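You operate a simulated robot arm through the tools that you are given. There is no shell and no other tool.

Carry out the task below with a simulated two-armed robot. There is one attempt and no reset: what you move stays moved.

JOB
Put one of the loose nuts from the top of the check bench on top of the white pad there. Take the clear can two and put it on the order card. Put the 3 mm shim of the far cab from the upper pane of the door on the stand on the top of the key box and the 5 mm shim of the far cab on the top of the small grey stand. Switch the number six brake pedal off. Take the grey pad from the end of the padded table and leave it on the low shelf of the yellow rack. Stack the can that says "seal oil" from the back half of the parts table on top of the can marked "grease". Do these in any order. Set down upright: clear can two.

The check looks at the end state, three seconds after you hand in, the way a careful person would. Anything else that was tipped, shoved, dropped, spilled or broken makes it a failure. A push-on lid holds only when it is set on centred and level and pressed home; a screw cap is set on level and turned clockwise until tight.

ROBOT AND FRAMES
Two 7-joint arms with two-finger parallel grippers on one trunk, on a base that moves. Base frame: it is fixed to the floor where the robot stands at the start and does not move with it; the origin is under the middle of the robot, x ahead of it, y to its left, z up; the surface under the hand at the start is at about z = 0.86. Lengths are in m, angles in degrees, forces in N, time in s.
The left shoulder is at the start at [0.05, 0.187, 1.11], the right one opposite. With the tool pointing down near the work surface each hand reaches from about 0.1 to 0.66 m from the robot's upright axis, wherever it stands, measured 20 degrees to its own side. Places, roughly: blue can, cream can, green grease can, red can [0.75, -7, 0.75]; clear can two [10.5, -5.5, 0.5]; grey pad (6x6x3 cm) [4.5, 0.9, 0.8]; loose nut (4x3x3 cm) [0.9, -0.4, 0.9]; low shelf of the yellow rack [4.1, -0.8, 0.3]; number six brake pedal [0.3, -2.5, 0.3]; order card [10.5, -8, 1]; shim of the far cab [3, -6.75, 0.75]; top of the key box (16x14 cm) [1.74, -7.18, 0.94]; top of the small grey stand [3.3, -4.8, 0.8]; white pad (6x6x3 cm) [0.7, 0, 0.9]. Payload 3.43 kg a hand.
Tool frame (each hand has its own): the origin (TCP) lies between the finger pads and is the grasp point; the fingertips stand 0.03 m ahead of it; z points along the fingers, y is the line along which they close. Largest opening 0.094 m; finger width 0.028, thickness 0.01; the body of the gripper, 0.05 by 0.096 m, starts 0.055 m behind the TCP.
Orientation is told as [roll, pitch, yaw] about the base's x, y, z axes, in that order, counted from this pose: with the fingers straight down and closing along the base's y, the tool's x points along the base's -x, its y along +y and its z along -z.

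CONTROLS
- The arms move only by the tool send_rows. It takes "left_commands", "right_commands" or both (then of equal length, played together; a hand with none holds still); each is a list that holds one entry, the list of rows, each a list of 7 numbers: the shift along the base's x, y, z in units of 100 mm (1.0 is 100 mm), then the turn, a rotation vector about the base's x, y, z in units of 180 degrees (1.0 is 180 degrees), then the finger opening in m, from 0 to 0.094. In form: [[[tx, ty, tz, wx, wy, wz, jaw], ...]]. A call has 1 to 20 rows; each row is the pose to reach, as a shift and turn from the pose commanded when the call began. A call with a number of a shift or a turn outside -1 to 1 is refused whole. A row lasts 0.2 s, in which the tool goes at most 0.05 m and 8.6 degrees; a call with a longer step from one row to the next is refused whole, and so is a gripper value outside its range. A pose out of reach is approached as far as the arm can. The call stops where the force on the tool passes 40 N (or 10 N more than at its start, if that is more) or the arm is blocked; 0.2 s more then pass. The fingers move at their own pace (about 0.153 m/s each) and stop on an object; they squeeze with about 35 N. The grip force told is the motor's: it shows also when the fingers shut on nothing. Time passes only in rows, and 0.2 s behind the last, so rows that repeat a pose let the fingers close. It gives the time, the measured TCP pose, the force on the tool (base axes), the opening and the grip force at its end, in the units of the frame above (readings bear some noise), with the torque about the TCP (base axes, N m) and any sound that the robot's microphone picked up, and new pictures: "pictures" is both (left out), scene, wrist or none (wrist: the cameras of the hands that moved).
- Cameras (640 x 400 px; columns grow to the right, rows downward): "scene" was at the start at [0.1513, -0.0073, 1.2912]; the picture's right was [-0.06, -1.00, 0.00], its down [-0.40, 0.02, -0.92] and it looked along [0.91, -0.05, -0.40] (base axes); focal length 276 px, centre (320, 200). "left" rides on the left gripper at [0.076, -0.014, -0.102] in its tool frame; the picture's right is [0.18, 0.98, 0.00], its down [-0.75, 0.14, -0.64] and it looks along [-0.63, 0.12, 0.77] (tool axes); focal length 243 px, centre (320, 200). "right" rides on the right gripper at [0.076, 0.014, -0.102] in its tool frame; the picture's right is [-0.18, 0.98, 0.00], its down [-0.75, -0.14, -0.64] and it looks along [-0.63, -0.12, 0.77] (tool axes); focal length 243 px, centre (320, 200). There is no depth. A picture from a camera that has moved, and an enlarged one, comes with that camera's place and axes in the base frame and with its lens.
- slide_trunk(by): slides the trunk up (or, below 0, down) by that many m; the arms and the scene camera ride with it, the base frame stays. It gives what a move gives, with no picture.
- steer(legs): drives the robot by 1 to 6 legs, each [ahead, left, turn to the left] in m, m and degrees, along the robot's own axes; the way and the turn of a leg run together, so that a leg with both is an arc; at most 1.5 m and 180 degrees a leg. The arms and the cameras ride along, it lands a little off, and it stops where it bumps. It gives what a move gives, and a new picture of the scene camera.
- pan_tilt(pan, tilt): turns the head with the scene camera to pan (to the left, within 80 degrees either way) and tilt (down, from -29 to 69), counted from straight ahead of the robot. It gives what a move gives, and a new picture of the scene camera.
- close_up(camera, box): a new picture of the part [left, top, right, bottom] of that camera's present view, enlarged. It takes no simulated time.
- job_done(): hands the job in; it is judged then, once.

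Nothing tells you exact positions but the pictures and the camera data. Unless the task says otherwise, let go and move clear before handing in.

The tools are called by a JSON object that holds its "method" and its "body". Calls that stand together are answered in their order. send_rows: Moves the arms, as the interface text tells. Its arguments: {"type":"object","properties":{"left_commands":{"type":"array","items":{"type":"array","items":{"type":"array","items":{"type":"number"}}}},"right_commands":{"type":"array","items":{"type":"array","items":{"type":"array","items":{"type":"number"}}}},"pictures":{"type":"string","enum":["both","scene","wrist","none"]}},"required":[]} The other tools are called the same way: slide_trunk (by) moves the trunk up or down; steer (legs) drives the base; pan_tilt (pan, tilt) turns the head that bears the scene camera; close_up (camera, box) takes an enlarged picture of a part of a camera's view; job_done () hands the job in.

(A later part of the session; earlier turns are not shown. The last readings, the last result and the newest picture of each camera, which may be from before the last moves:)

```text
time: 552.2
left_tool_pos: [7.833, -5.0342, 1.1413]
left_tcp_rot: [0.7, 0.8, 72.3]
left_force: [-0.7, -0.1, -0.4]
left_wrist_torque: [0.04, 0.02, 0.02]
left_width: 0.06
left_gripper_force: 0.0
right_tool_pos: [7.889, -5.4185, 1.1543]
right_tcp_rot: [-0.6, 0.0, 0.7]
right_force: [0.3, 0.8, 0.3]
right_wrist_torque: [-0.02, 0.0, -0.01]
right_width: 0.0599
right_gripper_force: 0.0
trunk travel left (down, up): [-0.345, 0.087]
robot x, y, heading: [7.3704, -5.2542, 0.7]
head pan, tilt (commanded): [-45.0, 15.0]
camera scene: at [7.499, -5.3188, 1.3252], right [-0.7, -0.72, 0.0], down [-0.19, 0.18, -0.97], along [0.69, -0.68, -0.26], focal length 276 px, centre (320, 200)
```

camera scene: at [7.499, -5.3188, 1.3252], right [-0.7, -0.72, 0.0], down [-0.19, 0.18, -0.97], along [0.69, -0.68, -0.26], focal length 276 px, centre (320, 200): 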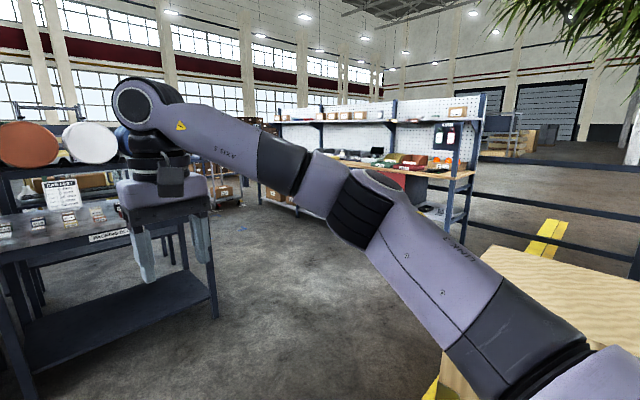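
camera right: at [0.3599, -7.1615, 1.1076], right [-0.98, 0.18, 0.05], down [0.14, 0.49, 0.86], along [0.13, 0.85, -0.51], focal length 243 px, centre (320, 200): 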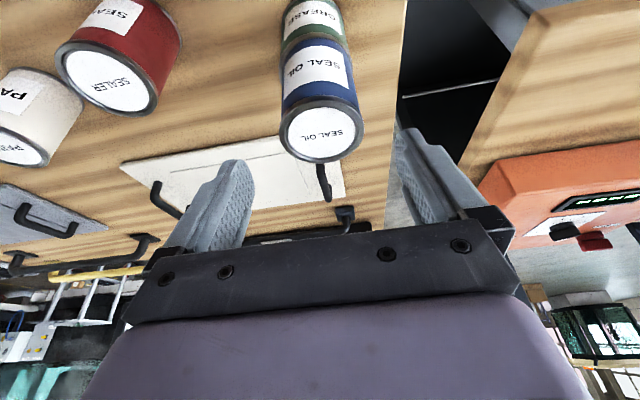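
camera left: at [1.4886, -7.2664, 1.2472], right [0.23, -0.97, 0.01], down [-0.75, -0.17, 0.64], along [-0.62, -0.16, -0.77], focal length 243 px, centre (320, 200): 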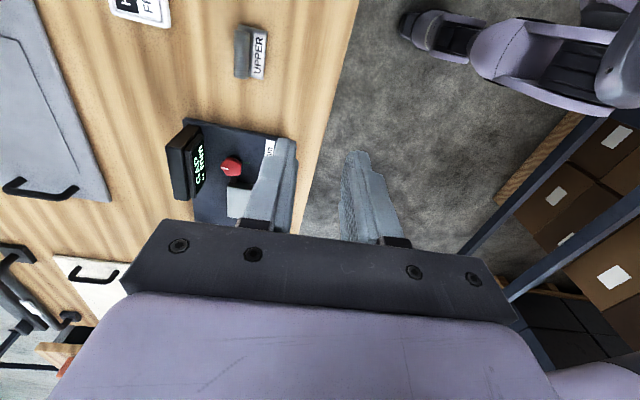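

{"method": "pan_tilt", "body": {"pan": -5, "tilt": 12}}

{"method": "close_up", "body": {"camera": "scene", "box": [250, 100, 410, 300]}}

{"method": "close_up", "body": {"camera": "scene", "box": [440, 80, 640, 270]}}

```text
time: 553.2
left_tool_pos: [7.8335, -5.0347, 1.143]
left_tcp_rot: [0.7, 0.8, 72.2]
left_force: [-0.2, -0.7, -0.3]
left_wrist_torque: [0.0, -0.01, 0.02]
left_width: 0.0602
left_gripper_force: 0.0
right_tool_pos: [7.8896, -5.4174, 1.1546]
right_tcp_rot: [-0.5, 0.0, 0.8]
right_force: [-0.1, 0.5, 0.1]
right_wrist_torque: [-0.03, 0.05, 0.02]
right_width: 0.06
right_gripper_force: 0.1
trunk travel left (down, up): [-0.345, 0.087]
robot x, y, heading: [7.3755, -5.2567, 0.7]
head pan, tilt (commanded): [-5.0, 12.0]
camera scene: at [7.5251, -5.2608, 1.3301], right [-0.08, -1.0, 0.0], down [-0.21, 0.02, -0.98], along [0.98, -0.08, -0.21], focal length 276 px, centre (320, 200)
```

scene: 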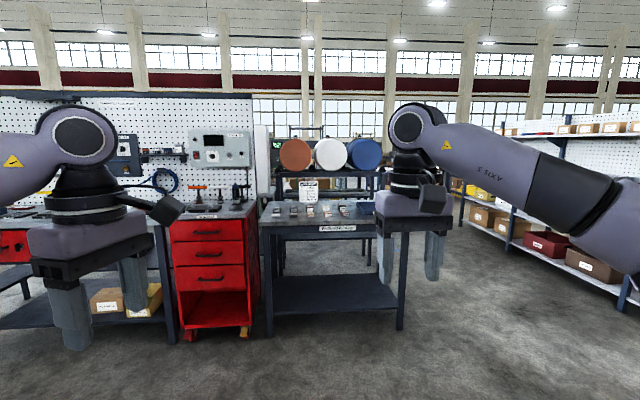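

```text
2.00 times, centred on (330, 200) of scene
camera zoom: at [7.5251, -5.2608, 1.3301], right [-0.08, -1.0, 0.0], down [-0.21, 0.02, -0.98], along [0.98, -0.08, -0.21], focal length 551 px, centre (300, 200)
```

zoom: 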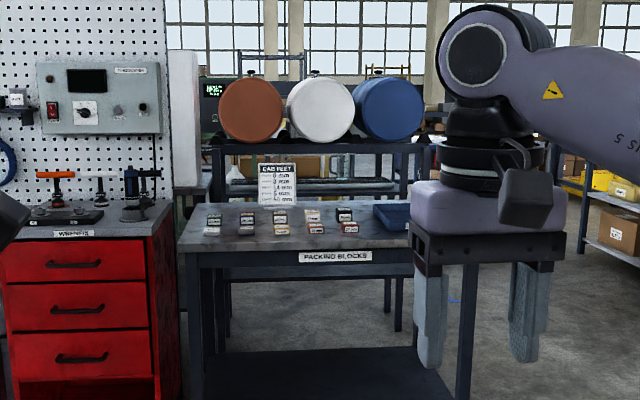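

```text
2.11 times, centred on (540, 175) of scene
camera zoom: at [7.5251, -5.2608, 1.3301], right [-0.08, -1.0, 0.0], down [-0.21, 0.02, -0.98], along [0.98, -0.08, -0.21], focal length 580 px, centre (-143, 253)
```

zoom: 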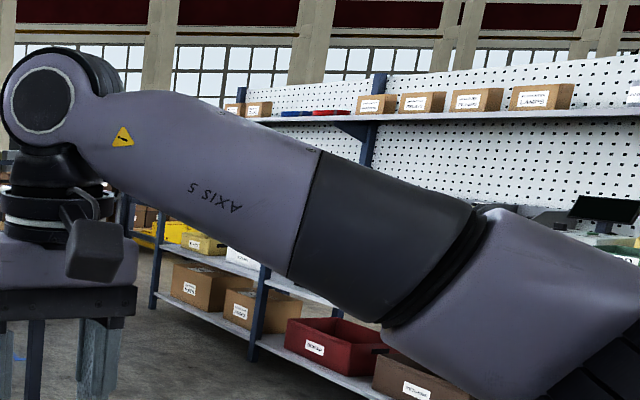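

The order card should be on the rack bench with front at y ≈ -7.9, and the clear can near the drum rack at x ≈ 10.3. I'll go around the packing bench's right end.

{"method": "steer", "body": {"legs": [[0.95, -1.1, -0.5], [0.9, -0.5, 0]]}}

{"method": "pan_tilt", "body": {"pan": 45, "tilt": 20}}

{"method": "pan_tilt", "body": {"pan": -40, "tilt": 20}}

```text
time: 568.0
left_tool_pos: [9.7199, -6.6219, 1.1416]
left_tcp_rot: [0.7, 0.9, 71.3]
left_force: [0.5, -0.2, -0.4]
left_wrist_torque: [0.01, 0.0, 0.01]
left_width: 0.0598
left_gripper_force: 0.1
right_tool_pos: [9.7702, -7.0069, 1.1541]
right_tcp_rot: [-0.6, 0.1, -0.2]
right_force: [0.0, -0.4, 0.3]
right_wrist_torque: [0.0, -0.04, -0.04]
right_width: 0.0602
right_gripper_force: 0.0
trunk travel left (down, up): [-0.345, 0.087]
robot x, y, heading: [9.257, -6.8386, -0.3]
head pan, tilt (commanded): [-5.0, 12.0]
camera scene: at [9.4075, -6.8446, 1.3301], right [-0.09, -1.0, 0.0], down [-0.21, 0.02, -0.98], along [0.97, -0.09, -0.21], focal length 276 px, centre (320, 200)
```

scene: 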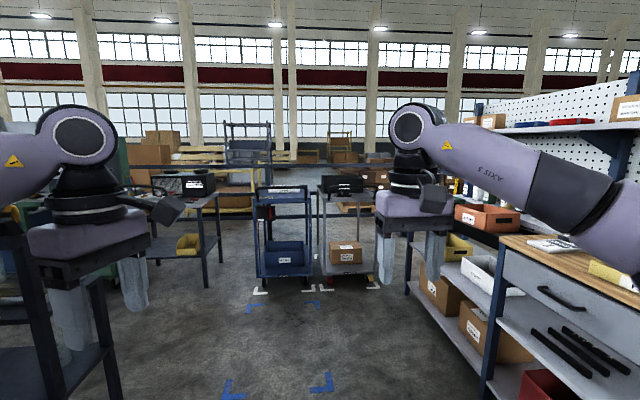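

```text
time: 569.2
left_tool_pos: [9.7195, -6.6227, 1.1419]
left_tcp_rot: [0.6, 0.9, 71.4]
left_force: [-0.5, 0.7, -0.1]
left_wrist_torque: [0.01, 0.03, -0.01]
left_width: 0.0602
left_gripper_force: 0.0
right_tool_pos: [9.768, -7.0078, 1.1547]
right_tcp_rot: [-0.6, 0.0, -0.2]
right_force: [0.6, -0.6, -0.2]
right_wrist_torque: [0.05, -0.02, 0.0]
right_width: 0.0599
right_gripper_force: 0.1
trunk travel left (down, up): [-0.345, 0.087]
robot x, y, heading: [9.2563, -6.8319, -0.2]
head pan, tilt (commanded): [45.0, 20.0]
camera scene: at [9.3807, -6.7705, 1.3171], right [0.7, -0.71, 0.0], down [-0.24, -0.24, -0.94], along [0.67, 0.66, -0.34], focal length 276 px, centre (320, 200)
```

scene: 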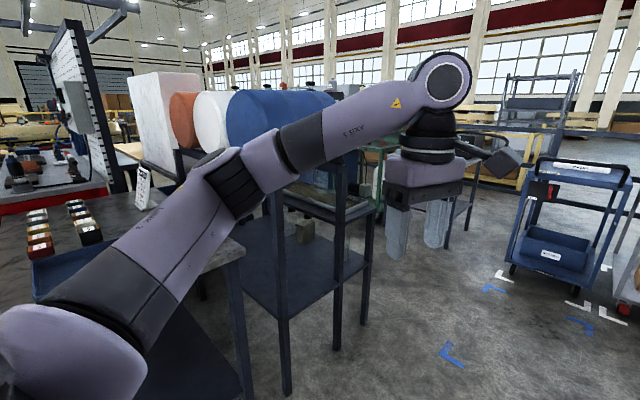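

```text
time: 570.8
left_tool_pos: [9.7202, -6.6222, 1.1414]
left_tcp_rot: [0.8, 0.7, 71.4]
left_force: [-0.2, -0.4, -0.2]
left_wrist_torque: [-0.01, -0.02, -0.02]
left_width: 0.0599
left_gripper_force: 0.2
right_tool_pos: [9.7687, -7.0075, 1.1545]
right_tcp_rot: [-0.6, 0.0, -0.2]
right_force: [-0.7, 0.1, 0.4]
right_wrist_torque: [0.01, 0.01, 0.01]
right_width: 0.0599
right_gripper_force: 0.0
trunk travel left (down, up): [-0.345, 0.087]
robot x, y, heading: [9.2596, -6.8334, -0.3]
head pan, tilt (commanded): [-40.0, 20.0]
camera scene: at [9.3855, -6.8961, 1.3171], right [-0.65, -0.76, 0.0], down [-0.26, 0.22, -0.94], along [0.72, -0.61, -0.34], focal length 276 px, centre (320, 200)
```

scene: 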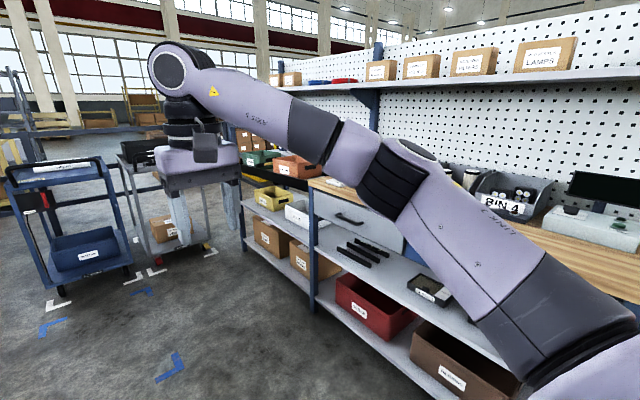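

{"method": "pan_tilt", "body": {"pan": 45, "tilt": 20}}

{"method": "close_up", "body": {"camera": "scene", "box": [230, 140, 420, 320]}}

```text
time: 572.4
left_tool_pos: [9.7192, -6.6222, 1.1414]
left_tcp_rot: [0.6, 0.7, 71.4]
left_force: [-0.2, 0.2, -0.5]
left_wrist_torque: [-0.01, -0.01, 0.0]
left_width: 0.0599
left_gripper_force: 0.1
right_tool_pos: [9.7676, -7.0087, 1.1553]
right_tcp_rot: [-0.6, 0.0, -0.2]
right_force: [0.5, 0.1, -0.3]
right_wrist_torque: [-0.01, -0.01, -0.01]
right_width: 0.0599
right_gripper_force: 0.0
trunk travel left (down, up): [-0.345, 0.087]
robot x, y, heading: [9.2536, -6.8328, -0.3]
head pan, tilt (commanded): [45.0, 20.0]
camera scene: at [9.3807, -6.7705, 1.3171], right [0.7, -0.71, 0.0], down [-0.24, -0.24, -0.94], along [0.67, 0.66, -0.34], focal length 276 px, centre (320, 200)
```

scene: 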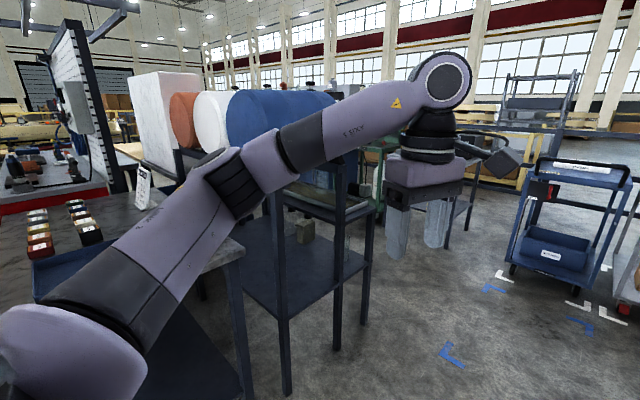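

```text
2.22 times, centred on (325, 230) of scene
camera zoom: at [9.3807, -6.7705, 1.3171], right [0.7, -0.71, 0.0], down [-0.24, -0.24, -0.94], along [0.67, 0.66, -0.34], focal length 612 px, centre (309, 133)
```

zoom: 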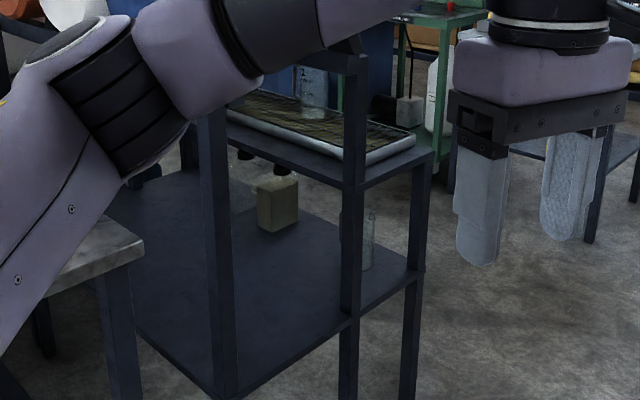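

The drum rack has a low shelf with a clear can near its east edge. I'll drive past it to x ≈ 11 and look at its east side.

{"method": "send_rows", "body": {"left_commands": [[[-0.4, 0.0, 0.0, 0, 0, 0, 0.06], [-0.8, 0.0, 0.0, 0, 0, 0, 0.06], [-1.0, 0.0, 0.0, 0, 0, 0, 0.06]]], "right_commands": [[[-0.4, 0.0, 0.0, 0, 0, 0, 0.06], [-0.8, 0.0, 0.0, 0, 0, 0, 0.06], [-1.0, 0.0, 0.0, 0, 0, 0, 0.06]]], "pictures": "none"}}

{"method": "steer", "body": {"legs": [[1.4, -0.05, 0.3], [0.45, 0, 0]]}}

{"method": "pan_tilt", "body": {"pan": 80, "tilt": 25}}

```text
time: 573.2
left_tool_pos: [9.6188, -6.622, 1.1418]
left_tcp_rot: [0.7, 0.8, 71.4]
left_force: [-0.7, -0.1, 0.0]
left_wrist_torque: [-0.01, -0.03, 0.01]
left_width: 0.0602
left_gripper_force: 0.0
right_tool_pos: [9.6695, -7.0065, 1.1533]
right_tcp_rot: [-0.7, 0.0, -0.2]
right_force: [-0.3, -0.2, -0.5]
right_wrist_torque: [-0.01, -0.04, -0.01]
right_width: 0.06
right_gripper_force: 0.0
trunk travel left (down, up): [-0.345, 0.087]
robot x, y, heading: [9.2591, -6.8363, -0.3]
head pan, tilt (commanded): [45.0, 20.0]
```

```text
time: 582.5
left_tool_pos: [11.4698, -6.6647, 1.1406]
left_tcp_rot: [0.7, 0.7, 72.4]
left_force: [0.5, 0.2, -0.1]
left_wrist_torque: [-0.01, 0.0, 0.0]
left_width: 0.0601
left_gripper_force: 0.0
right_tool_pos: [11.5251, -7.0487, 1.1537]
right_tcp_rot: [-0.7, 0.0, 0.8]
right_force: [0.1, 0.3, 0.3]
right_wrist_torque: [0.0, 0.0, -0.01]
right_width: 0.0599
right_gripper_force: 0.0
trunk travel left (down, up): [-0.345, 0.087]
robot x, y, heading: [11.1133, -6.8816, 0.6]
head pan, tilt (commanded): [45.0, 20.0]
camera scene: at [11.2329, -6.8165, 1.317], right [0.72, -0.7, 0.0], down [-0.24, -0.24, -0.94], along [0.66, 0.67, -0.34], focal length 276 px, centre (320, 200)
```

scene: 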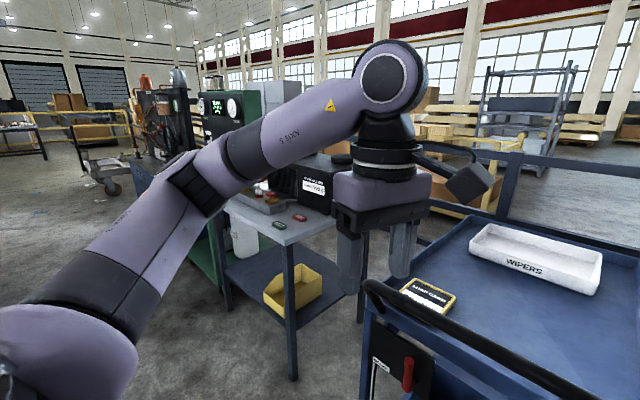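

```text
time: 583.5
left_tool_pos: [11.4698, -6.6634, 1.1405]
left_tcp_rot: [0.7, 0.8, 72.4]
left_force: [0.5, 1.0, -1.1]
left_wrist_torque: [0.01, -0.03, 0.02]
left_width: 0.06
left_gripper_force: 0.2
right_tool_pos: [11.5251, -7.0484, 1.1531]
right_tcp_rot: [-0.6, 0.0, 0.8]
right_force: [-0.6, -0.3, 0.1]
right_wrist_torque: [0.0, 0.0, 0.0]
right_width: 0.0599
right_gripper_force: 0.0
trunk travel left (down, up): [-0.345, 0.087]
robot x, y, heading: [11.1096, -6.8833, 0.7]
head pan, tilt (commanded): [80.0, 25.0]
camera scene: at [11.1824, -6.7922, 1.309], right [0.99, -0.16, 0.0], down [-0.07, -0.42, -0.91], along [0.15, 0.89, -0.42], focal length 276 px, centre (320, 200)
```

scene: 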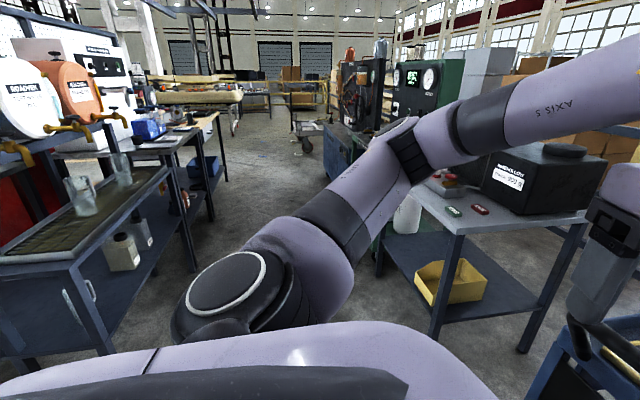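

{"method": "close_up", "body": {"camera": "scene", "box": [0, 40, 240, 360]}}

{"method": "close_up", "body": {"camera": "scene", "box": [40, 130, 170, 320]}}

```text
1.25 times, centred on (120, 200) of scene
camera zoom: at [11.1824, -6.7922, 1.309], right [0.99, -0.16, 0.0], down [-0.07, -0.42, -0.91], along [0.15, 0.89, -0.42], focal length 344 px, centre (570, 200)
```

zoom: 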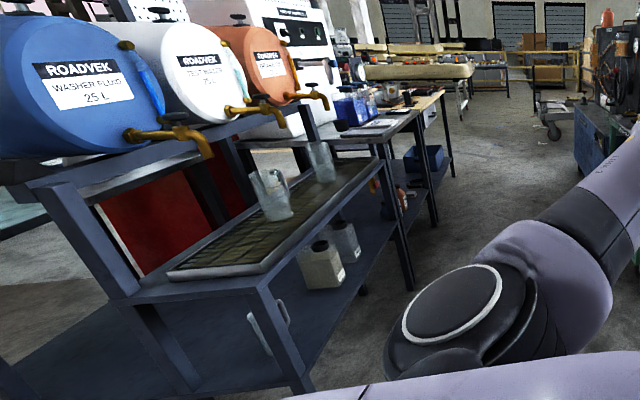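

```text
2.11 times, centred on (105, 225) of scene
camera zoom: at [11.1824, -6.7922, 1.309], right [0.99, -0.16, 0.0], down [-0.07, -0.42, -0.91], along [0.15, 0.89, -0.42], focal length 580 px, centre (773, 147)
```

zoom: 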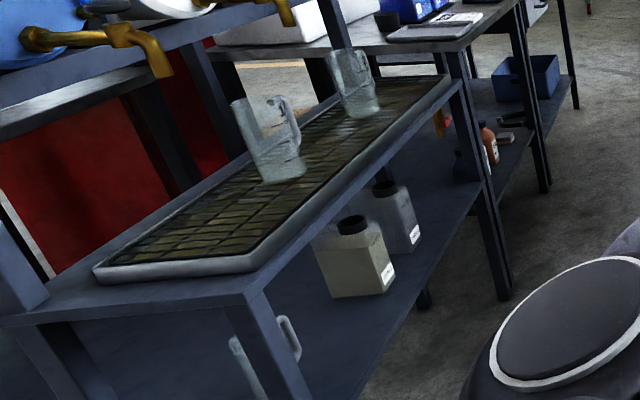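

The low shelf holds a jug and two square cans (one beige, one clear). I'll turn to face west and strafe in front of the rack to read their labels.

{"method": "steer", "body": {"legs": [[0, 0, 179], [0, -1.25, 0]]}}

{"method": "pan_tilt", "body": {"pan": 0, "tilt": 40}}

```text
time: 601.7
left_tool_pos: [10.7319, -5.9007, 1.1405]
left_tcp_rot: [0.7, 0.8, -107.4]
left_force: [0.3, 0.7, -0.1]
left_wrist_torque: [-0.02, 0.01, -0.04]
left_width: 0.06
left_gripper_force: 0.1
right_tool_pos: [10.6743, -5.5183, 1.1535]
right_tcp_rot: [-0.7, 0.0, -179.0]
right_force: [-0.2, -0.1, -0.2]
right_wrist_torque: [0.0, 0.05, -0.02]
right_width: 0.0602
right_gripper_force: 0.1
trunk travel left (down, up): [-0.345, 0.087]
robot x, y, heading: [11.0929, -5.682, -179.0]
head pan, tilt (commanded): [80.0, 25.0]
camera scene: at [11.0197, -5.7758, 1.309], right [-0.99, 0.16, 0.0], down [0.07, 0.42, -0.91], along [-0.14, -0.89, -0.42], focal length 276 px, centre (320, 200)
```

scene: 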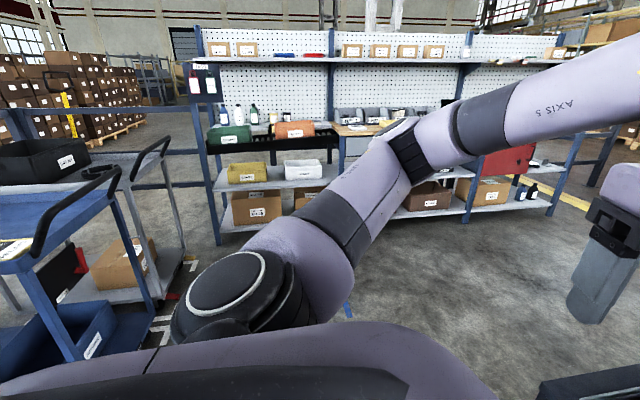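

```text
time: 603.2
left_tool_pos: [10.732, -5.9009, 1.1408]
left_tcp_rot: [0.7, 0.7, -107.4]
left_force: [0.0, 0.4, -0.7]
left_wrist_torque: [0.01, 0.01, -0.01]
left_width: 0.06
left_gripper_force: 0.0
right_tool_pos: [10.6744, -5.5167, 1.1538]
right_tcp_rot: [-0.6, 0.1, -179.0]
right_force: [-0.3, 0.5, 0.5]
right_wrist_torque: [-0.01, 0.0, 0.01]
right_width: 0.0601
right_gripper_force: 0.2
trunk travel left (down, up): [-0.345, 0.087]
robot x, y, heading: [11.0917, -5.6823, -178.9]
head pan, tilt (commanded): [0.0, 40.0]
camera scene: at [10.9493, -5.6862, 1.2857], right [-0.02, 1.0, 0.0], down [0.64, 0.01, -0.77], along [-0.77, -0.01, -0.64], focal length 276 px, centre (320, 200)
```

scene: 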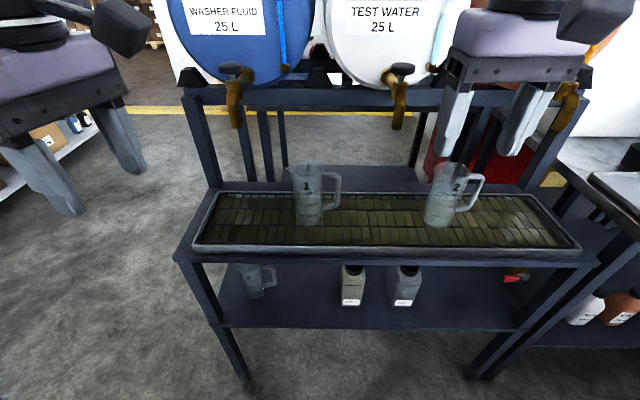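

{"method": "close_up", "body": {"camera": "scene", "box": [270, 150, 510, 320]}}

{"method": "close_up", "body": {"camera": "scene", "box": [230, 250, 440, 320]}}

```text
2.35 times, centred on (390, 235) of scene
camera zoom: at [10.9493, -5.6862, 1.2857], right [-0.02, 1.0, 0.0], down [0.64, 0.01, -0.77], along [-0.77, -0.01, -0.64], focal length 648 px, centre (155, 118)
```

zoom: 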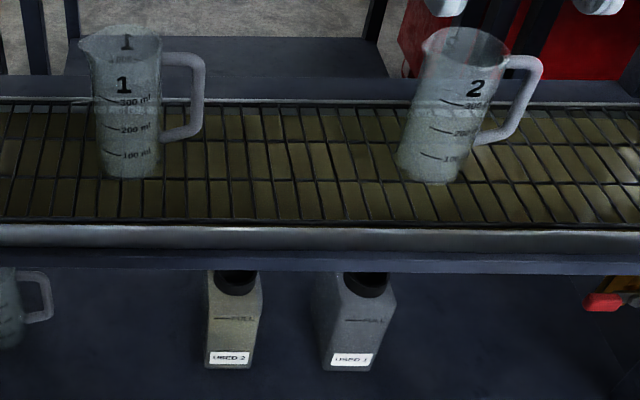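

```text
3.05 times, centred on (335, 285) of scene
camera zoom: at [10.9493, -5.6862, 1.2857], right [-0.02, 1.0, 0.0], down [0.64, 0.01, -0.77], along [-0.77, -0.01, -0.64], focal length 840 px, centre (274, -59)
```

zoom: 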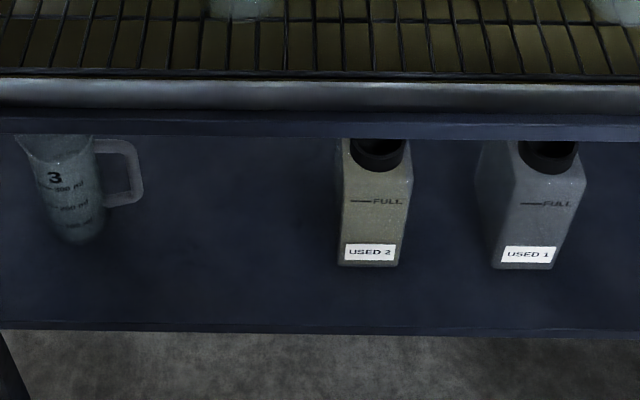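

I see clear measuring jugs 1–3 and two translucent containers "USED 1" and "USED 2". I'll look at the other bottles to the right and get clearer views of all labels.

{"method": "close_up", "body": {"camera": "scene", "box": [490, 250, 640, 350]}}

{"method": "pan_tilt", "body": {"pan": -35, "tilt": 35}}

{"method": "close_up", "body": {"camera": "scene", "box": [320, 100, 640, 330]}}

```text
4.00 times, centred on (565, 300) of scene
camera zoom: at [10.9493, -5.6862, 1.2857], right [-0.02, 1.0, 0.0], down [0.64, 0.01, -0.77], along [-0.77, -0.01, -0.64], focal length 1102 px, centre (-660, -200)
```

zoom: 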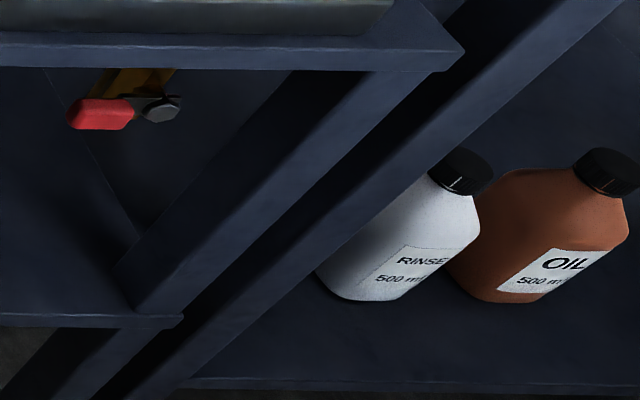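

```text
time: 604.2
left_tool_pos: [10.7324, -5.9006, 1.1401]
left_tcp_rot: [0.7, 0.8, -107.3]
left_force: [-0.2, 0.1, 1.5]
left_wrist_torque: [0.0, 0.02, 0.02]
left_width: 0.06
left_gripper_force: 0.1
right_tool_pos: [10.6728, -5.5183, 1.1527]
right_tcp_rot: [-0.6, 0.0, -179.0]
right_force: [-0.4, 0.1, 0.9]
right_wrist_torque: [-0.02, -0.03, -0.03]
right_width: 0.06
right_gripper_force: 0.1
trunk travel left (down, up): [-0.345, 0.087]
robot x, y, heading: [11.092, -5.6825, -179.5]
head pan, tilt (commanded): [-35.0, 35.0]
camera scene: at [10.9614, -5.6355, 1.2932], right [0.56, 0.83, 0.0], down [0.48, -0.32, -0.82], along [-0.68, 0.46, -0.57], focal length 276 px, centre (320, 200)
```

scene: 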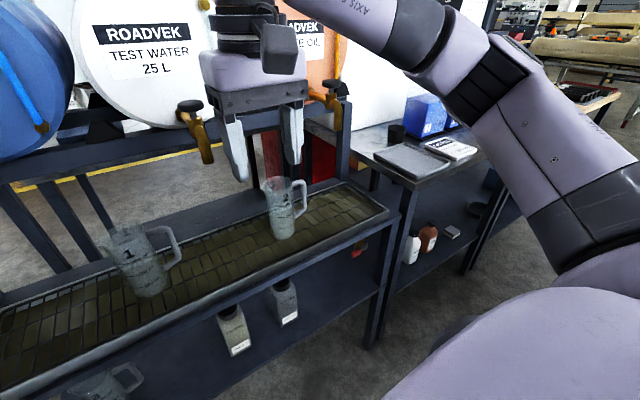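

```text
1.74 times, centred on (480, 215) of scene
camera zoom: at [10.9614, -5.6355, 1.2932], right [0.56, 0.83, 0.0], down [0.48, -0.32, -0.82], along [-0.68, 0.46, -0.57], focal length 479 px, centre (42, 174)
```

zoom: 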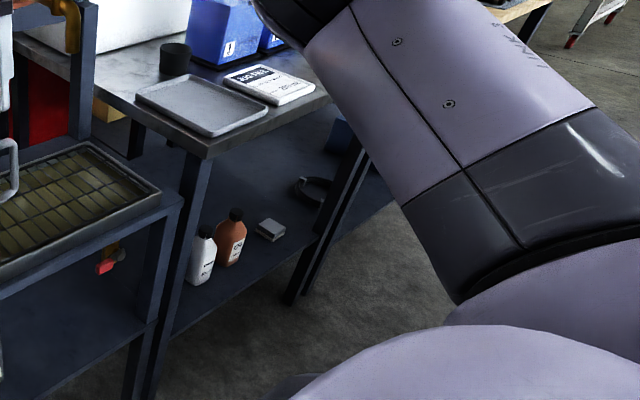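

{"method": "close_up", "body": {"camera": "scene", "box": [410, 125, 500, 175]}}

{"method": "close_up", "body": {"camera": "scene", "box": [200, 260, 320, 370]}}

```text
7.11 times, centred on (455, 150) of scene
camera zoom: at [10.9614, -5.6355, 1.2932], right [0.56, 0.83, 0.0], down [0.48, -0.32, -0.82], along [-0.68, 0.46, -0.57], focal length 1960 px, centre (-640, 556)
```

zoom: 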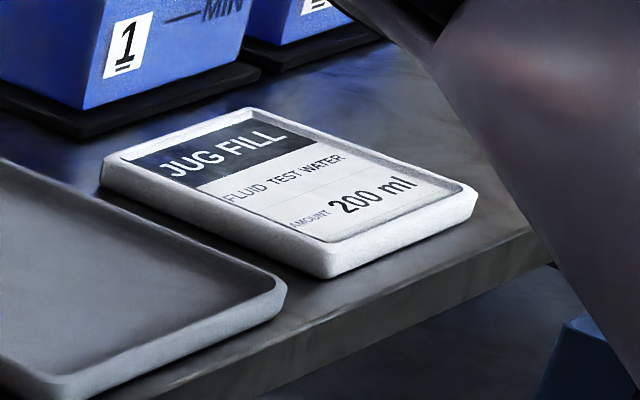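

```text
3.64 times, centred on (260, 315) of scene
camera zoom: at [10.9614, -5.6355, 1.2932], right [0.56, 0.83, 0.0], down [0.48, -0.32, -0.82], along [-0.68, 0.46, -0.57], focal length 1002 px, centre (538, -218)
```

zoom: 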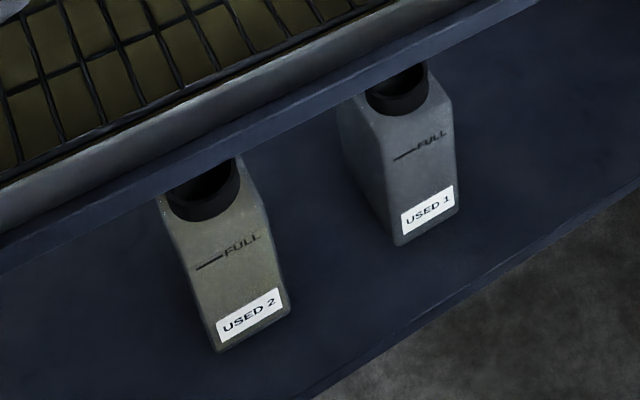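

The sheet nearby calls the cups "jugs", and the given height (0.5) matches the low shelf, so "clear can two" is the translucent can labelled "USED 2" (about (10.41, -5.58)). Before grabbing it, I'll look for the order card on the southern bench.

{"method": "pan_tilt", "body": {"pan": 75, "tilt": 12}}

{"method": "close_up", "body": {"camera": "scene", "box": [180, 60, 420, 220]}}

{"method": "close_up", "body": {"camera": "scene", "box": [340, 60, 580, 220]}}

```text
time: 606.1
left_tool_pos: [10.732, -5.9015, 1.1398]
left_tcp_rot: [0.7, 0.9, -107.4]
left_force: [0.5, 0.0, 0.1]
left_wrist_torque: [-0.01, 0.03, 0.0]
left_width: 0.06
left_gripper_force: 0.0
right_tool_pos: [10.674, -5.5165, 1.1531]
right_tcp_rot: [-0.6, 0.0, -179.1]
right_force: [-0.3, 0.1, -0.4]
right_wrist_torque: [-0.01, -0.04, 0.02]
right_width: 0.0599
right_gripper_force: 0.1
trunk travel left (down, up): [-0.345, 0.087]
robot x, y, heading: [11.0936, -5.6806, -179.0]
head pan, tilt (commanded): [75.0, 12.0]
camera scene: at [11.0116, -5.7753, 1.3301], right [-0.97, 0.24, 0.0], down [0.05, 0.2, -0.98], along [-0.24, -0.95, -0.21], focal length 276 px, centre (320, 200)
```

scene: 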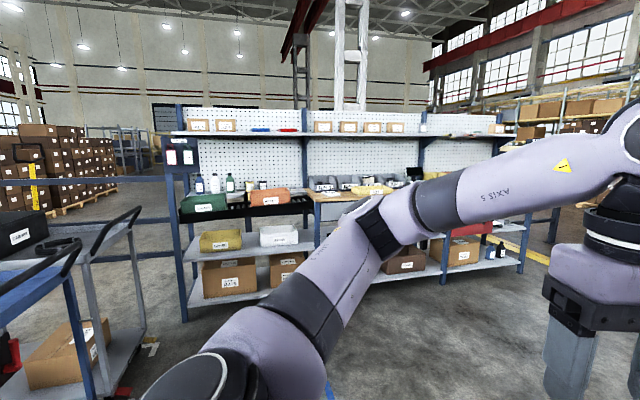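

```text
2.50 times, centred on (300, 140) of scene
camera zoom: at [11.0116, -5.7753, 1.3301], right [-0.97, 0.24, 0.0], down [0.05, 0.2, -0.98], along [-0.24, -0.95, -0.21], focal length 689 px, centre (370, 350)
```

zoom: 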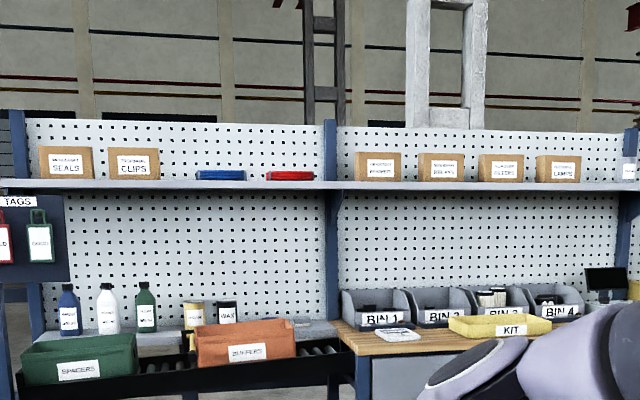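

```text
2.50 times, centred on (460, 140) of scene
camera zoom: at [11.0116, -5.7753, 1.3301], right [-0.97, 0.24, 0.0], down [0.05, 0.2, -0.98], along [-0.24, -0.95, -0.21], focal length 689 px, centre (-30, 350)
```

zoom: 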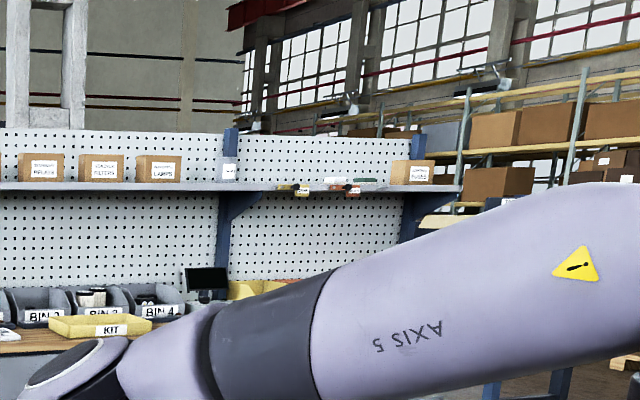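

The order card appears to be the white card near the KIT tray at about (10.36, -7.96). Now I'll lower the trunk and look at the low shelf with the USED 2 can.

{"method": "slide_trunk", "body": {"by": -0.34}}

{"method": "pan_tilt", "body": {"pan": 0, "tilt": 35}}

{"method": "close_up", "body": {"camera": "scene", "box": [220, 160, 480, 330]}}

```text
time: 609.4
left_tool_pos: [10.7322, -5.9015, 0.8005]
left_tcp_rot: [0.7, 0.8, -107.4]
left_force: [-0.9, -0.2, 0.2]
left_wrist_torque: [-0.01, 0.02, 0.0]
left_width: 0.0598
left_gripper_force: 0.0
right_tool_pos: [10.6736, -5.5172, 0.8141]
right_tcp_rot: [-0.6, -0.1, -179.0]
right_force: [-0.1, -0.1, -0.5]
right_wrist_torque: [0.01, 0.0, 0.0]
right_width: 0.06
right_gripper_force: 0.1
trunk travel left (down, up): [-0.005, 0.427]
robot x, y, heading: [11.0903, -5.682, -179.0]
head pan, tilt (commanded): [75.0, 12.0]
```

```text
time: 610.9
left_tool_pos: [10.732, -5.9015, 0.8007]
left_tcp_rot: [0.7, 0.8, -107.4]
left_force: [-0.2, -0.7, -0.2]
left_wrist_torque: [0.0, 0.02, 0.02]
left_width: 0.0599
left_gripper_force: 0.1
right_tool_pos: [10.6744, -5.5173, 0.8132]
right_tcp_rot: [-0.6, 0.1, -178.9]
right_force: [0.9, 0.0, 0.1]
right_wrist_torque: [0.02, -0.01, 0.02]
right_width: 0.0599
right_gripper_force: 0.0
trunk travel left (down, up): [-0.005, 0.427]
robot x, y, heading: [11.0937, -5.6828, -179.3]
head pan, tilt (commanded): [0.0, 35.0]
camera scene: at [10.9463, -5.6863, 0.9532], right [-0.02, 1.0, 0.0], down [0.57, 0.01, -0.82], along [-0.82, -0.01, -0.57], focal length 276 px, centre (320, 200)
```

scene: 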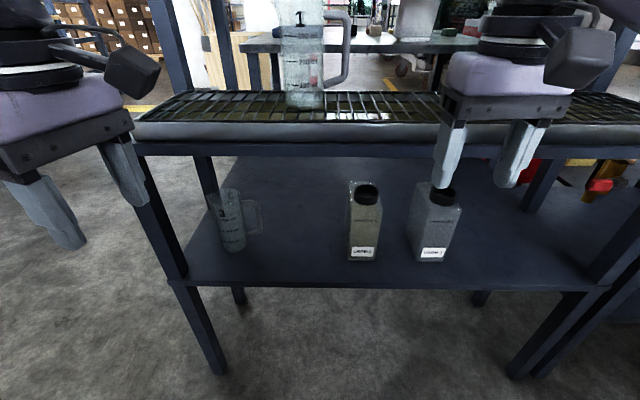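

```text
2.35 times, centred on (350, 245) of scene
camera zoom: at [10.9463, -5.6863, 0.9532], right [-0.02, 1.0, 0.0], down [0.57, 0.01, -0.82], along [-0.82, -0.01, -0.57], focal length 648 px, centre (249, 94)
```

zoom: 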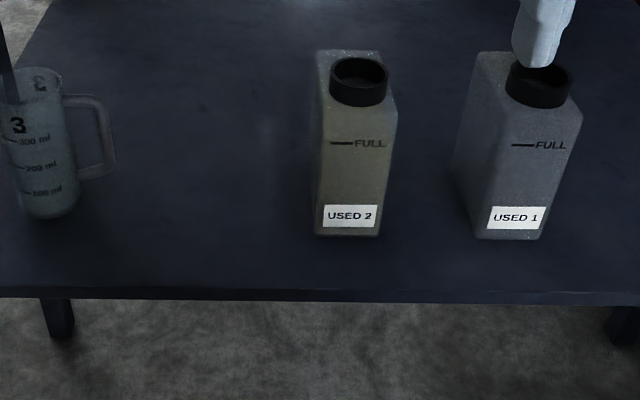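

USED 2 stands at about (10.405, -5.586), roughly 7 × 10 × 18 cm with an open neck, under the tray shelf. I'll back up slightly and bring the right hand in low, tilting forward about 60°.

{"method": "steer", "body": {"legs": [[-0.07, 0, -0.9]]}}

{"method": "send_rows", "body": {"right_commands": [[[-0.2, -0.2, 0.0, 0, 0, 0, 0.09], [-0.5, -0.4, -0.2, 0, 0, 0, 0.09], [-0.8, -0.6, -0.4, 0, 0, 0, 0.09], [-1.0, -0.7, -0.7, 0, 0, 0, 0.09], [-1.0, -0.7, -1.0, 0, 0, 0, 0.09]]], "pictures": "both"}}

```text
time: 611.9
left_tool_pos: [10.7978, -5.8957, 0.7998]
left_tcp_rot: [0.7, 0.8, -108.3]
left_force: [0.2, 0.7, 0.3]
left_wrist_torque: [0.05, -0.02, -0.01]
left_width: 0.0599
left_gripper_force: 0.0
right_tool_pos: [10.7451, -5.511, 0.8132]
right_tcp_rot: [-0.6, 0.0, -179.9]
right_force: [-0.3, -0.9, -0.8]
right_wrist_torque: [-0.01, -0.03, -0.04]
right_width: 0.0599
right_gripper_force: 0.0
trunk travel left (down, up): [-0.005, 0.427]
robot x, y, heading: [11.1641, -5.6811, 179.8]
head pan, tilt (commanded): [0.0, 35.0]
camera scene: at [11.0151, -5.6834, 0.9532], right [0.0, 1.0, 0.0], down [0.57, 0.0, -0.82], along [-0.82, 0.0, -0.57], focal length 276 px, centre (320, 200)
```

scene: 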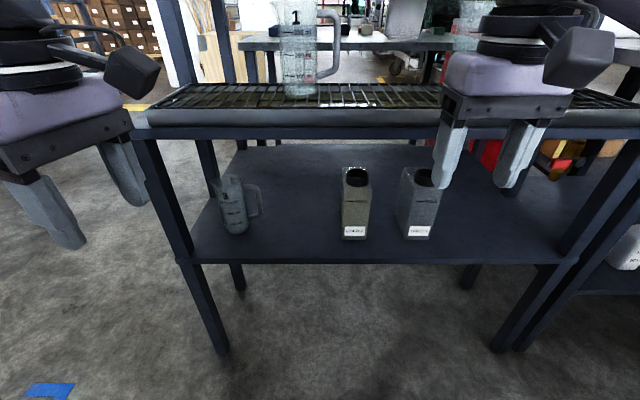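

```text
time: 613.1
left_tool_pos: [10.7973, -5.8949, 0.8009]
left_tcp_rot: [0.7, 0.9, -108.3]
left_force: [1.3, 0.2, -0.7]
left_wrist_torque: [-0.02, -0.01, -0.03]
left_width: 0.0601
left_gripper_force: 0.0
right_tool_pos: [10.6433, -5.5784, 0.7124]
right_tcp_rot: [-0.6, 0.0, -179.9]
right_force: [-0.7, -0.1, 0.6]
right_wrist_torque: [0.02, 0.02, -0.01]
right_width: 0.0899
right_gripper_force: 0.0
trunk travel left (down, up): [-0.005, 0.427]
robot x, y, heading: [11.1616, -5.6808, 180.0]
head pan, tilt (commanded): [0.0, 35.0]
camera scene: at [11.0152, -5.6834, 0.9533], right [0.0, 1.0, 0.0], down [0.57, 0.0, -0.82], along [-0.82, 0.0, -0.57], focal length 276 px, centre (320, 200)
camera right: at [10.721, -5.5928, 0.8156], right [-0.18, -0.98, -0.01], down [-0.75, 0.13, 0.64], along [-0.63, 0.13, -0.77], focal length 243 px, centre (320, 200)
```

scene: 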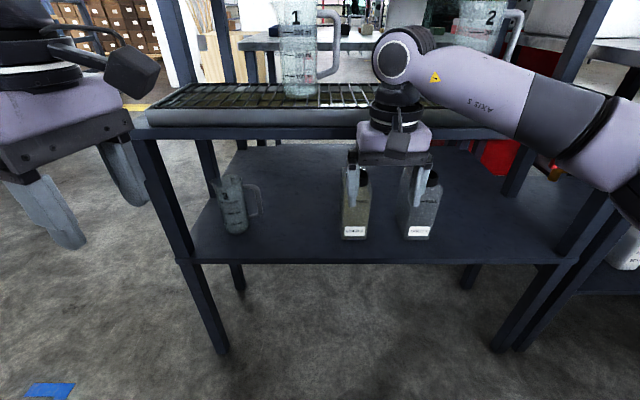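
right: 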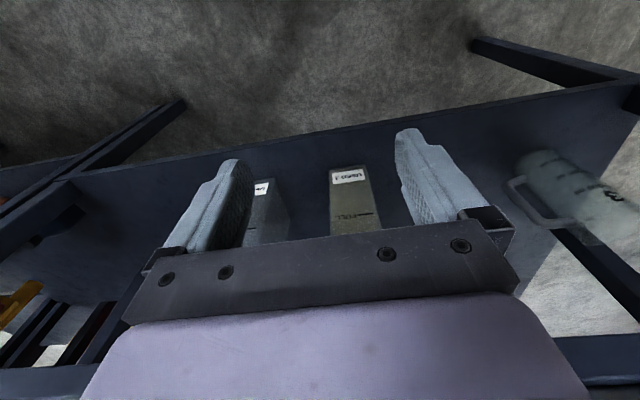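

{"method": "send_rows", "body": {"right_commands": [[[-0.05, -0.02, -0.12, 0, 0.042, 0, 0.09], [-0.1, -0.04, -0.25, 0, 0.084, 0, 0.09], [-0.15, -0.06, -0.38, 0, 0.126, 0, 0.09], [-0.2, -0.08, -0.5, 0, 0.168, 0, 0.09], [-0.25, -0.1, -0.62, 0, 0.21, 0, 0.09], [-0.3, -0.12, -0.75, 0, 0.252, 0, 0.09], [-0.35, -0.12, -0.88, 0, 0.294, 0, 0.09], [-0.4, -0.12, -1.0, 0, 0.333, 0, 0.09], [-0.4, -0.12, -1.0, 0, 0.333, 0, 0.09]]], "pictures": "both"}}

```text
time: 615.1
left_tool_pos: [10.7967, -5.8957, 0.8015]
left_tcp_rot: [0.8, 0.8, -108.4]
left_force: [0.3, -0.5, -0.4]
left_wrist_torque: [-0.01, 0.0, 0.02]
left_width: 0.0602
left_gripper_force: 0.0
right_tool_pos: [10.6055, -5.5922, 0.6121]
right_tcp_rot: [-0.7, -60.1, -179.9]
right_force: [0.1, 0.5, 0.2]
right_wrist_torque: [0.01, 0.02, 0.04]
right_width: 0.0898
right_gripper_force: 0.0
trunk travel left (down, up): [-0.005, 0.427]
robot x, y, heading: [11.1603, -5.6791, 179.8]
head pan, tilt (commanded): [0.0, 35.0]
camera scene: at [11.0152, -5.6834, 0.9532], right [0.0, 1.0, 0.0], down [0.57, 0.0, -0.82], along [-0.82, 0.0, -0.57], focal length 276 px, centre (320, 200)
camera right: at [10.7323, -5.6054, 0.5987], right [-0.1, -0.98, 0.15], down [0.18, 0.13, 0.97], along [-0.98, 0.12, 0.16], focal length 243 px, centre (320, 200)
```

scene: 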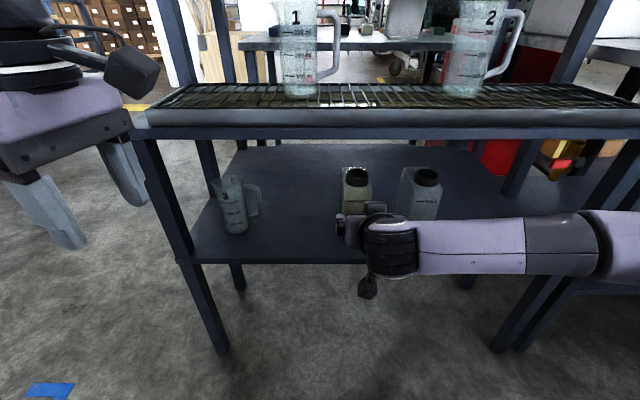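
right: 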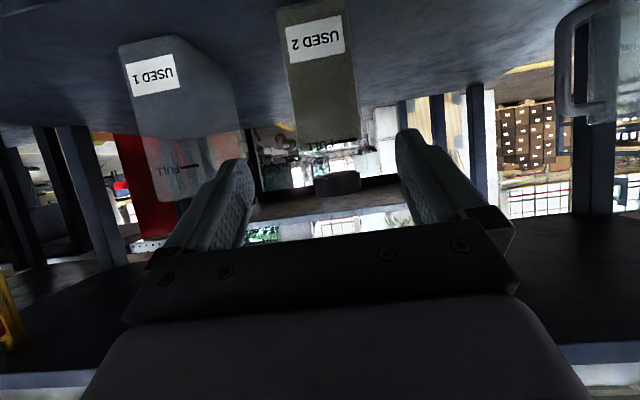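

{"method": "send_rows", "body": {"right_commands": [[[0, 0, -0.35, 0, 0, 0, 0.09], [0, 0, -0.7, 0, 0, 0, 0.09], [-0.1, 0, -1.0, 0, 0, 0, 0.09], [-0.3, 0, -1.05, 0, 0, 0, 0.09]]], "pictures": "none"}}

{"method": "send_rows", "body": {"right_commands": [[[-0.1, 0, -0.4, 0, 0, 0, 0.09], [-0.2, 0, -0.75, 0, 0, 0, 0.09], [-0.3, 0, -1.0, 0, 0, 0, 0.09], [-0.3, 0, -1.0, 0, 0, 0, 0.09]]], "pictures": "both"}}

```text
refused: -1.05 is not a number from -1 to 1
```

```text
time: 616.1
left_tool_pos: [10.7976, -5.8939, 0.7994]
left_tcp_rot: [0.7, 0.7, -108.2]
left_force: [0.4, -0.1, 0.3]
left_wrist_torque: [0.0, -0.03, 0.02]
left_width: 0.0602
left_gripper_force: 0.0
right_tool_pos: [10.5763, -5.5939, 0.5138]
right_tcp_rot: [-0.6, -59.9, -179.7]
right_force: [0.7, -0.2, 0.0]
right_wrist_torque: [-0.01, 0.0, -0.01]
right_width: 0.0902
right_gripper_force: 0.0
trunk travel left (down, up): [-0.005, 0.427]
robot x, y, heading: [11.1595, -5.685, 179.8]
head pan, tilt (commanded): [0.0, 35.0]
camera scene: at [11.0152, -5.6834, 0.9532], right [0.0, 1.0, 0.0], down [0.57, 0.0, -0.82], along [-0.82, 0.0, -0.57], focal length 276 px, centre (320, 200)
camera right: at [10.7027, -5.6073, 0.501], right [-0.1, -0.98, 0.15], down [0.18, 0.13, 0.97], along [-0.98, 0.12, 0.16], focal length 243 px, centre (320, 200)
```

scene: 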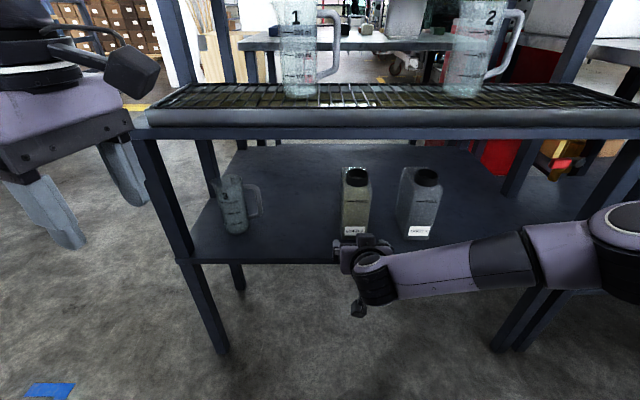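
right: 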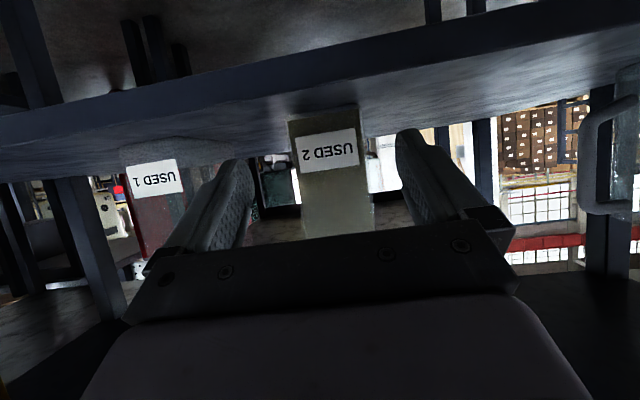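

{"method": "send_rows", "body": {"right_commands": [[[-0.3, 0, 0.05, 0, 0, 0, 0.09], [-0.6, 0, 0.05, 0, 0, 0, 0.09], [-0.8, 0, 0.05, 0, 0, 0, 0.09], [-0.8, 0, 0.05, 0, 0, 0, 0.09]]], "pictures": "both"}}

{"method": "close_up", "body": {"camera": "scene", "box": [300, 150, 460, 260]}}

```text
time: 617.1
left_tool_pos: [10.7979, -5.8949, 0.8025]
left_tcp_rot: [0.7, 0.8, -108.3]
left_force: [0.4, -0.8, 0.5]
left_wrist_torque: [0.03, -0.01, 0.0]
left_width: 0.0601
left_gripper_force: 0.2
right_tool_pos: [10.4976, -5.5931, 0.5192]
right_tcp_rot: [-0.8, -59.9, -179.8]
right_force: [-0.6, 0.1, -0.5]
right_wrist_torque: [0.01, 0.01, 0.02]
right_width: 0.0899
right_gripper_force: 0.1
trunk travel left (down, up): [-0.005, 0.427]
robot x, y, heading: [11.1626, -5.6807, 179.9]
head pan, tilt (commanded): [0.0, 35.0]
camera scene: at [11.0152, -5.6834, 0.9532], right [0.0, 1.0, 0.0], down [0.57, 0.0, -0.82], along [-0.82, 0.0, -0.57], focal length 276 px, centre (320, 200)
camera right: at [10.6236, -5.6062, 0.505], right [-0.1, -0.98, 0.15], down [0.18, 0.13, 0.97], along [-0.98, 0.12, 0.16], focal length 243 px, centre (320, 200)
```

scene: 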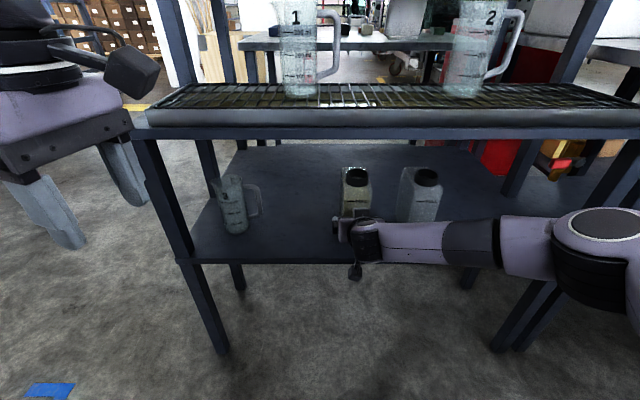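
right: 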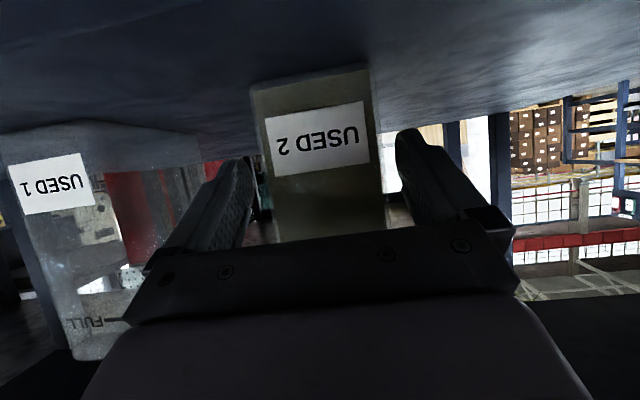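

```text
3.64 times, centred on (380, 205) of scene
camera zoom: at [11.0152, -5.6834, 0.9532], right [0.0, 1.0, 0.0], down [0.57, 0.0, -0.82], along [-0.82, 0.0, -0.57], focal length 1002 px, centre (102, 182)
```

zoom: 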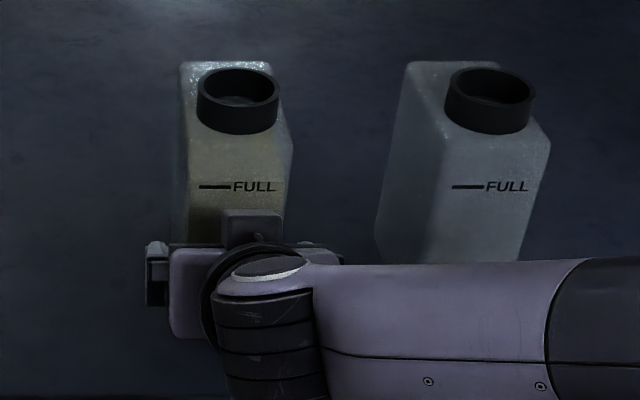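

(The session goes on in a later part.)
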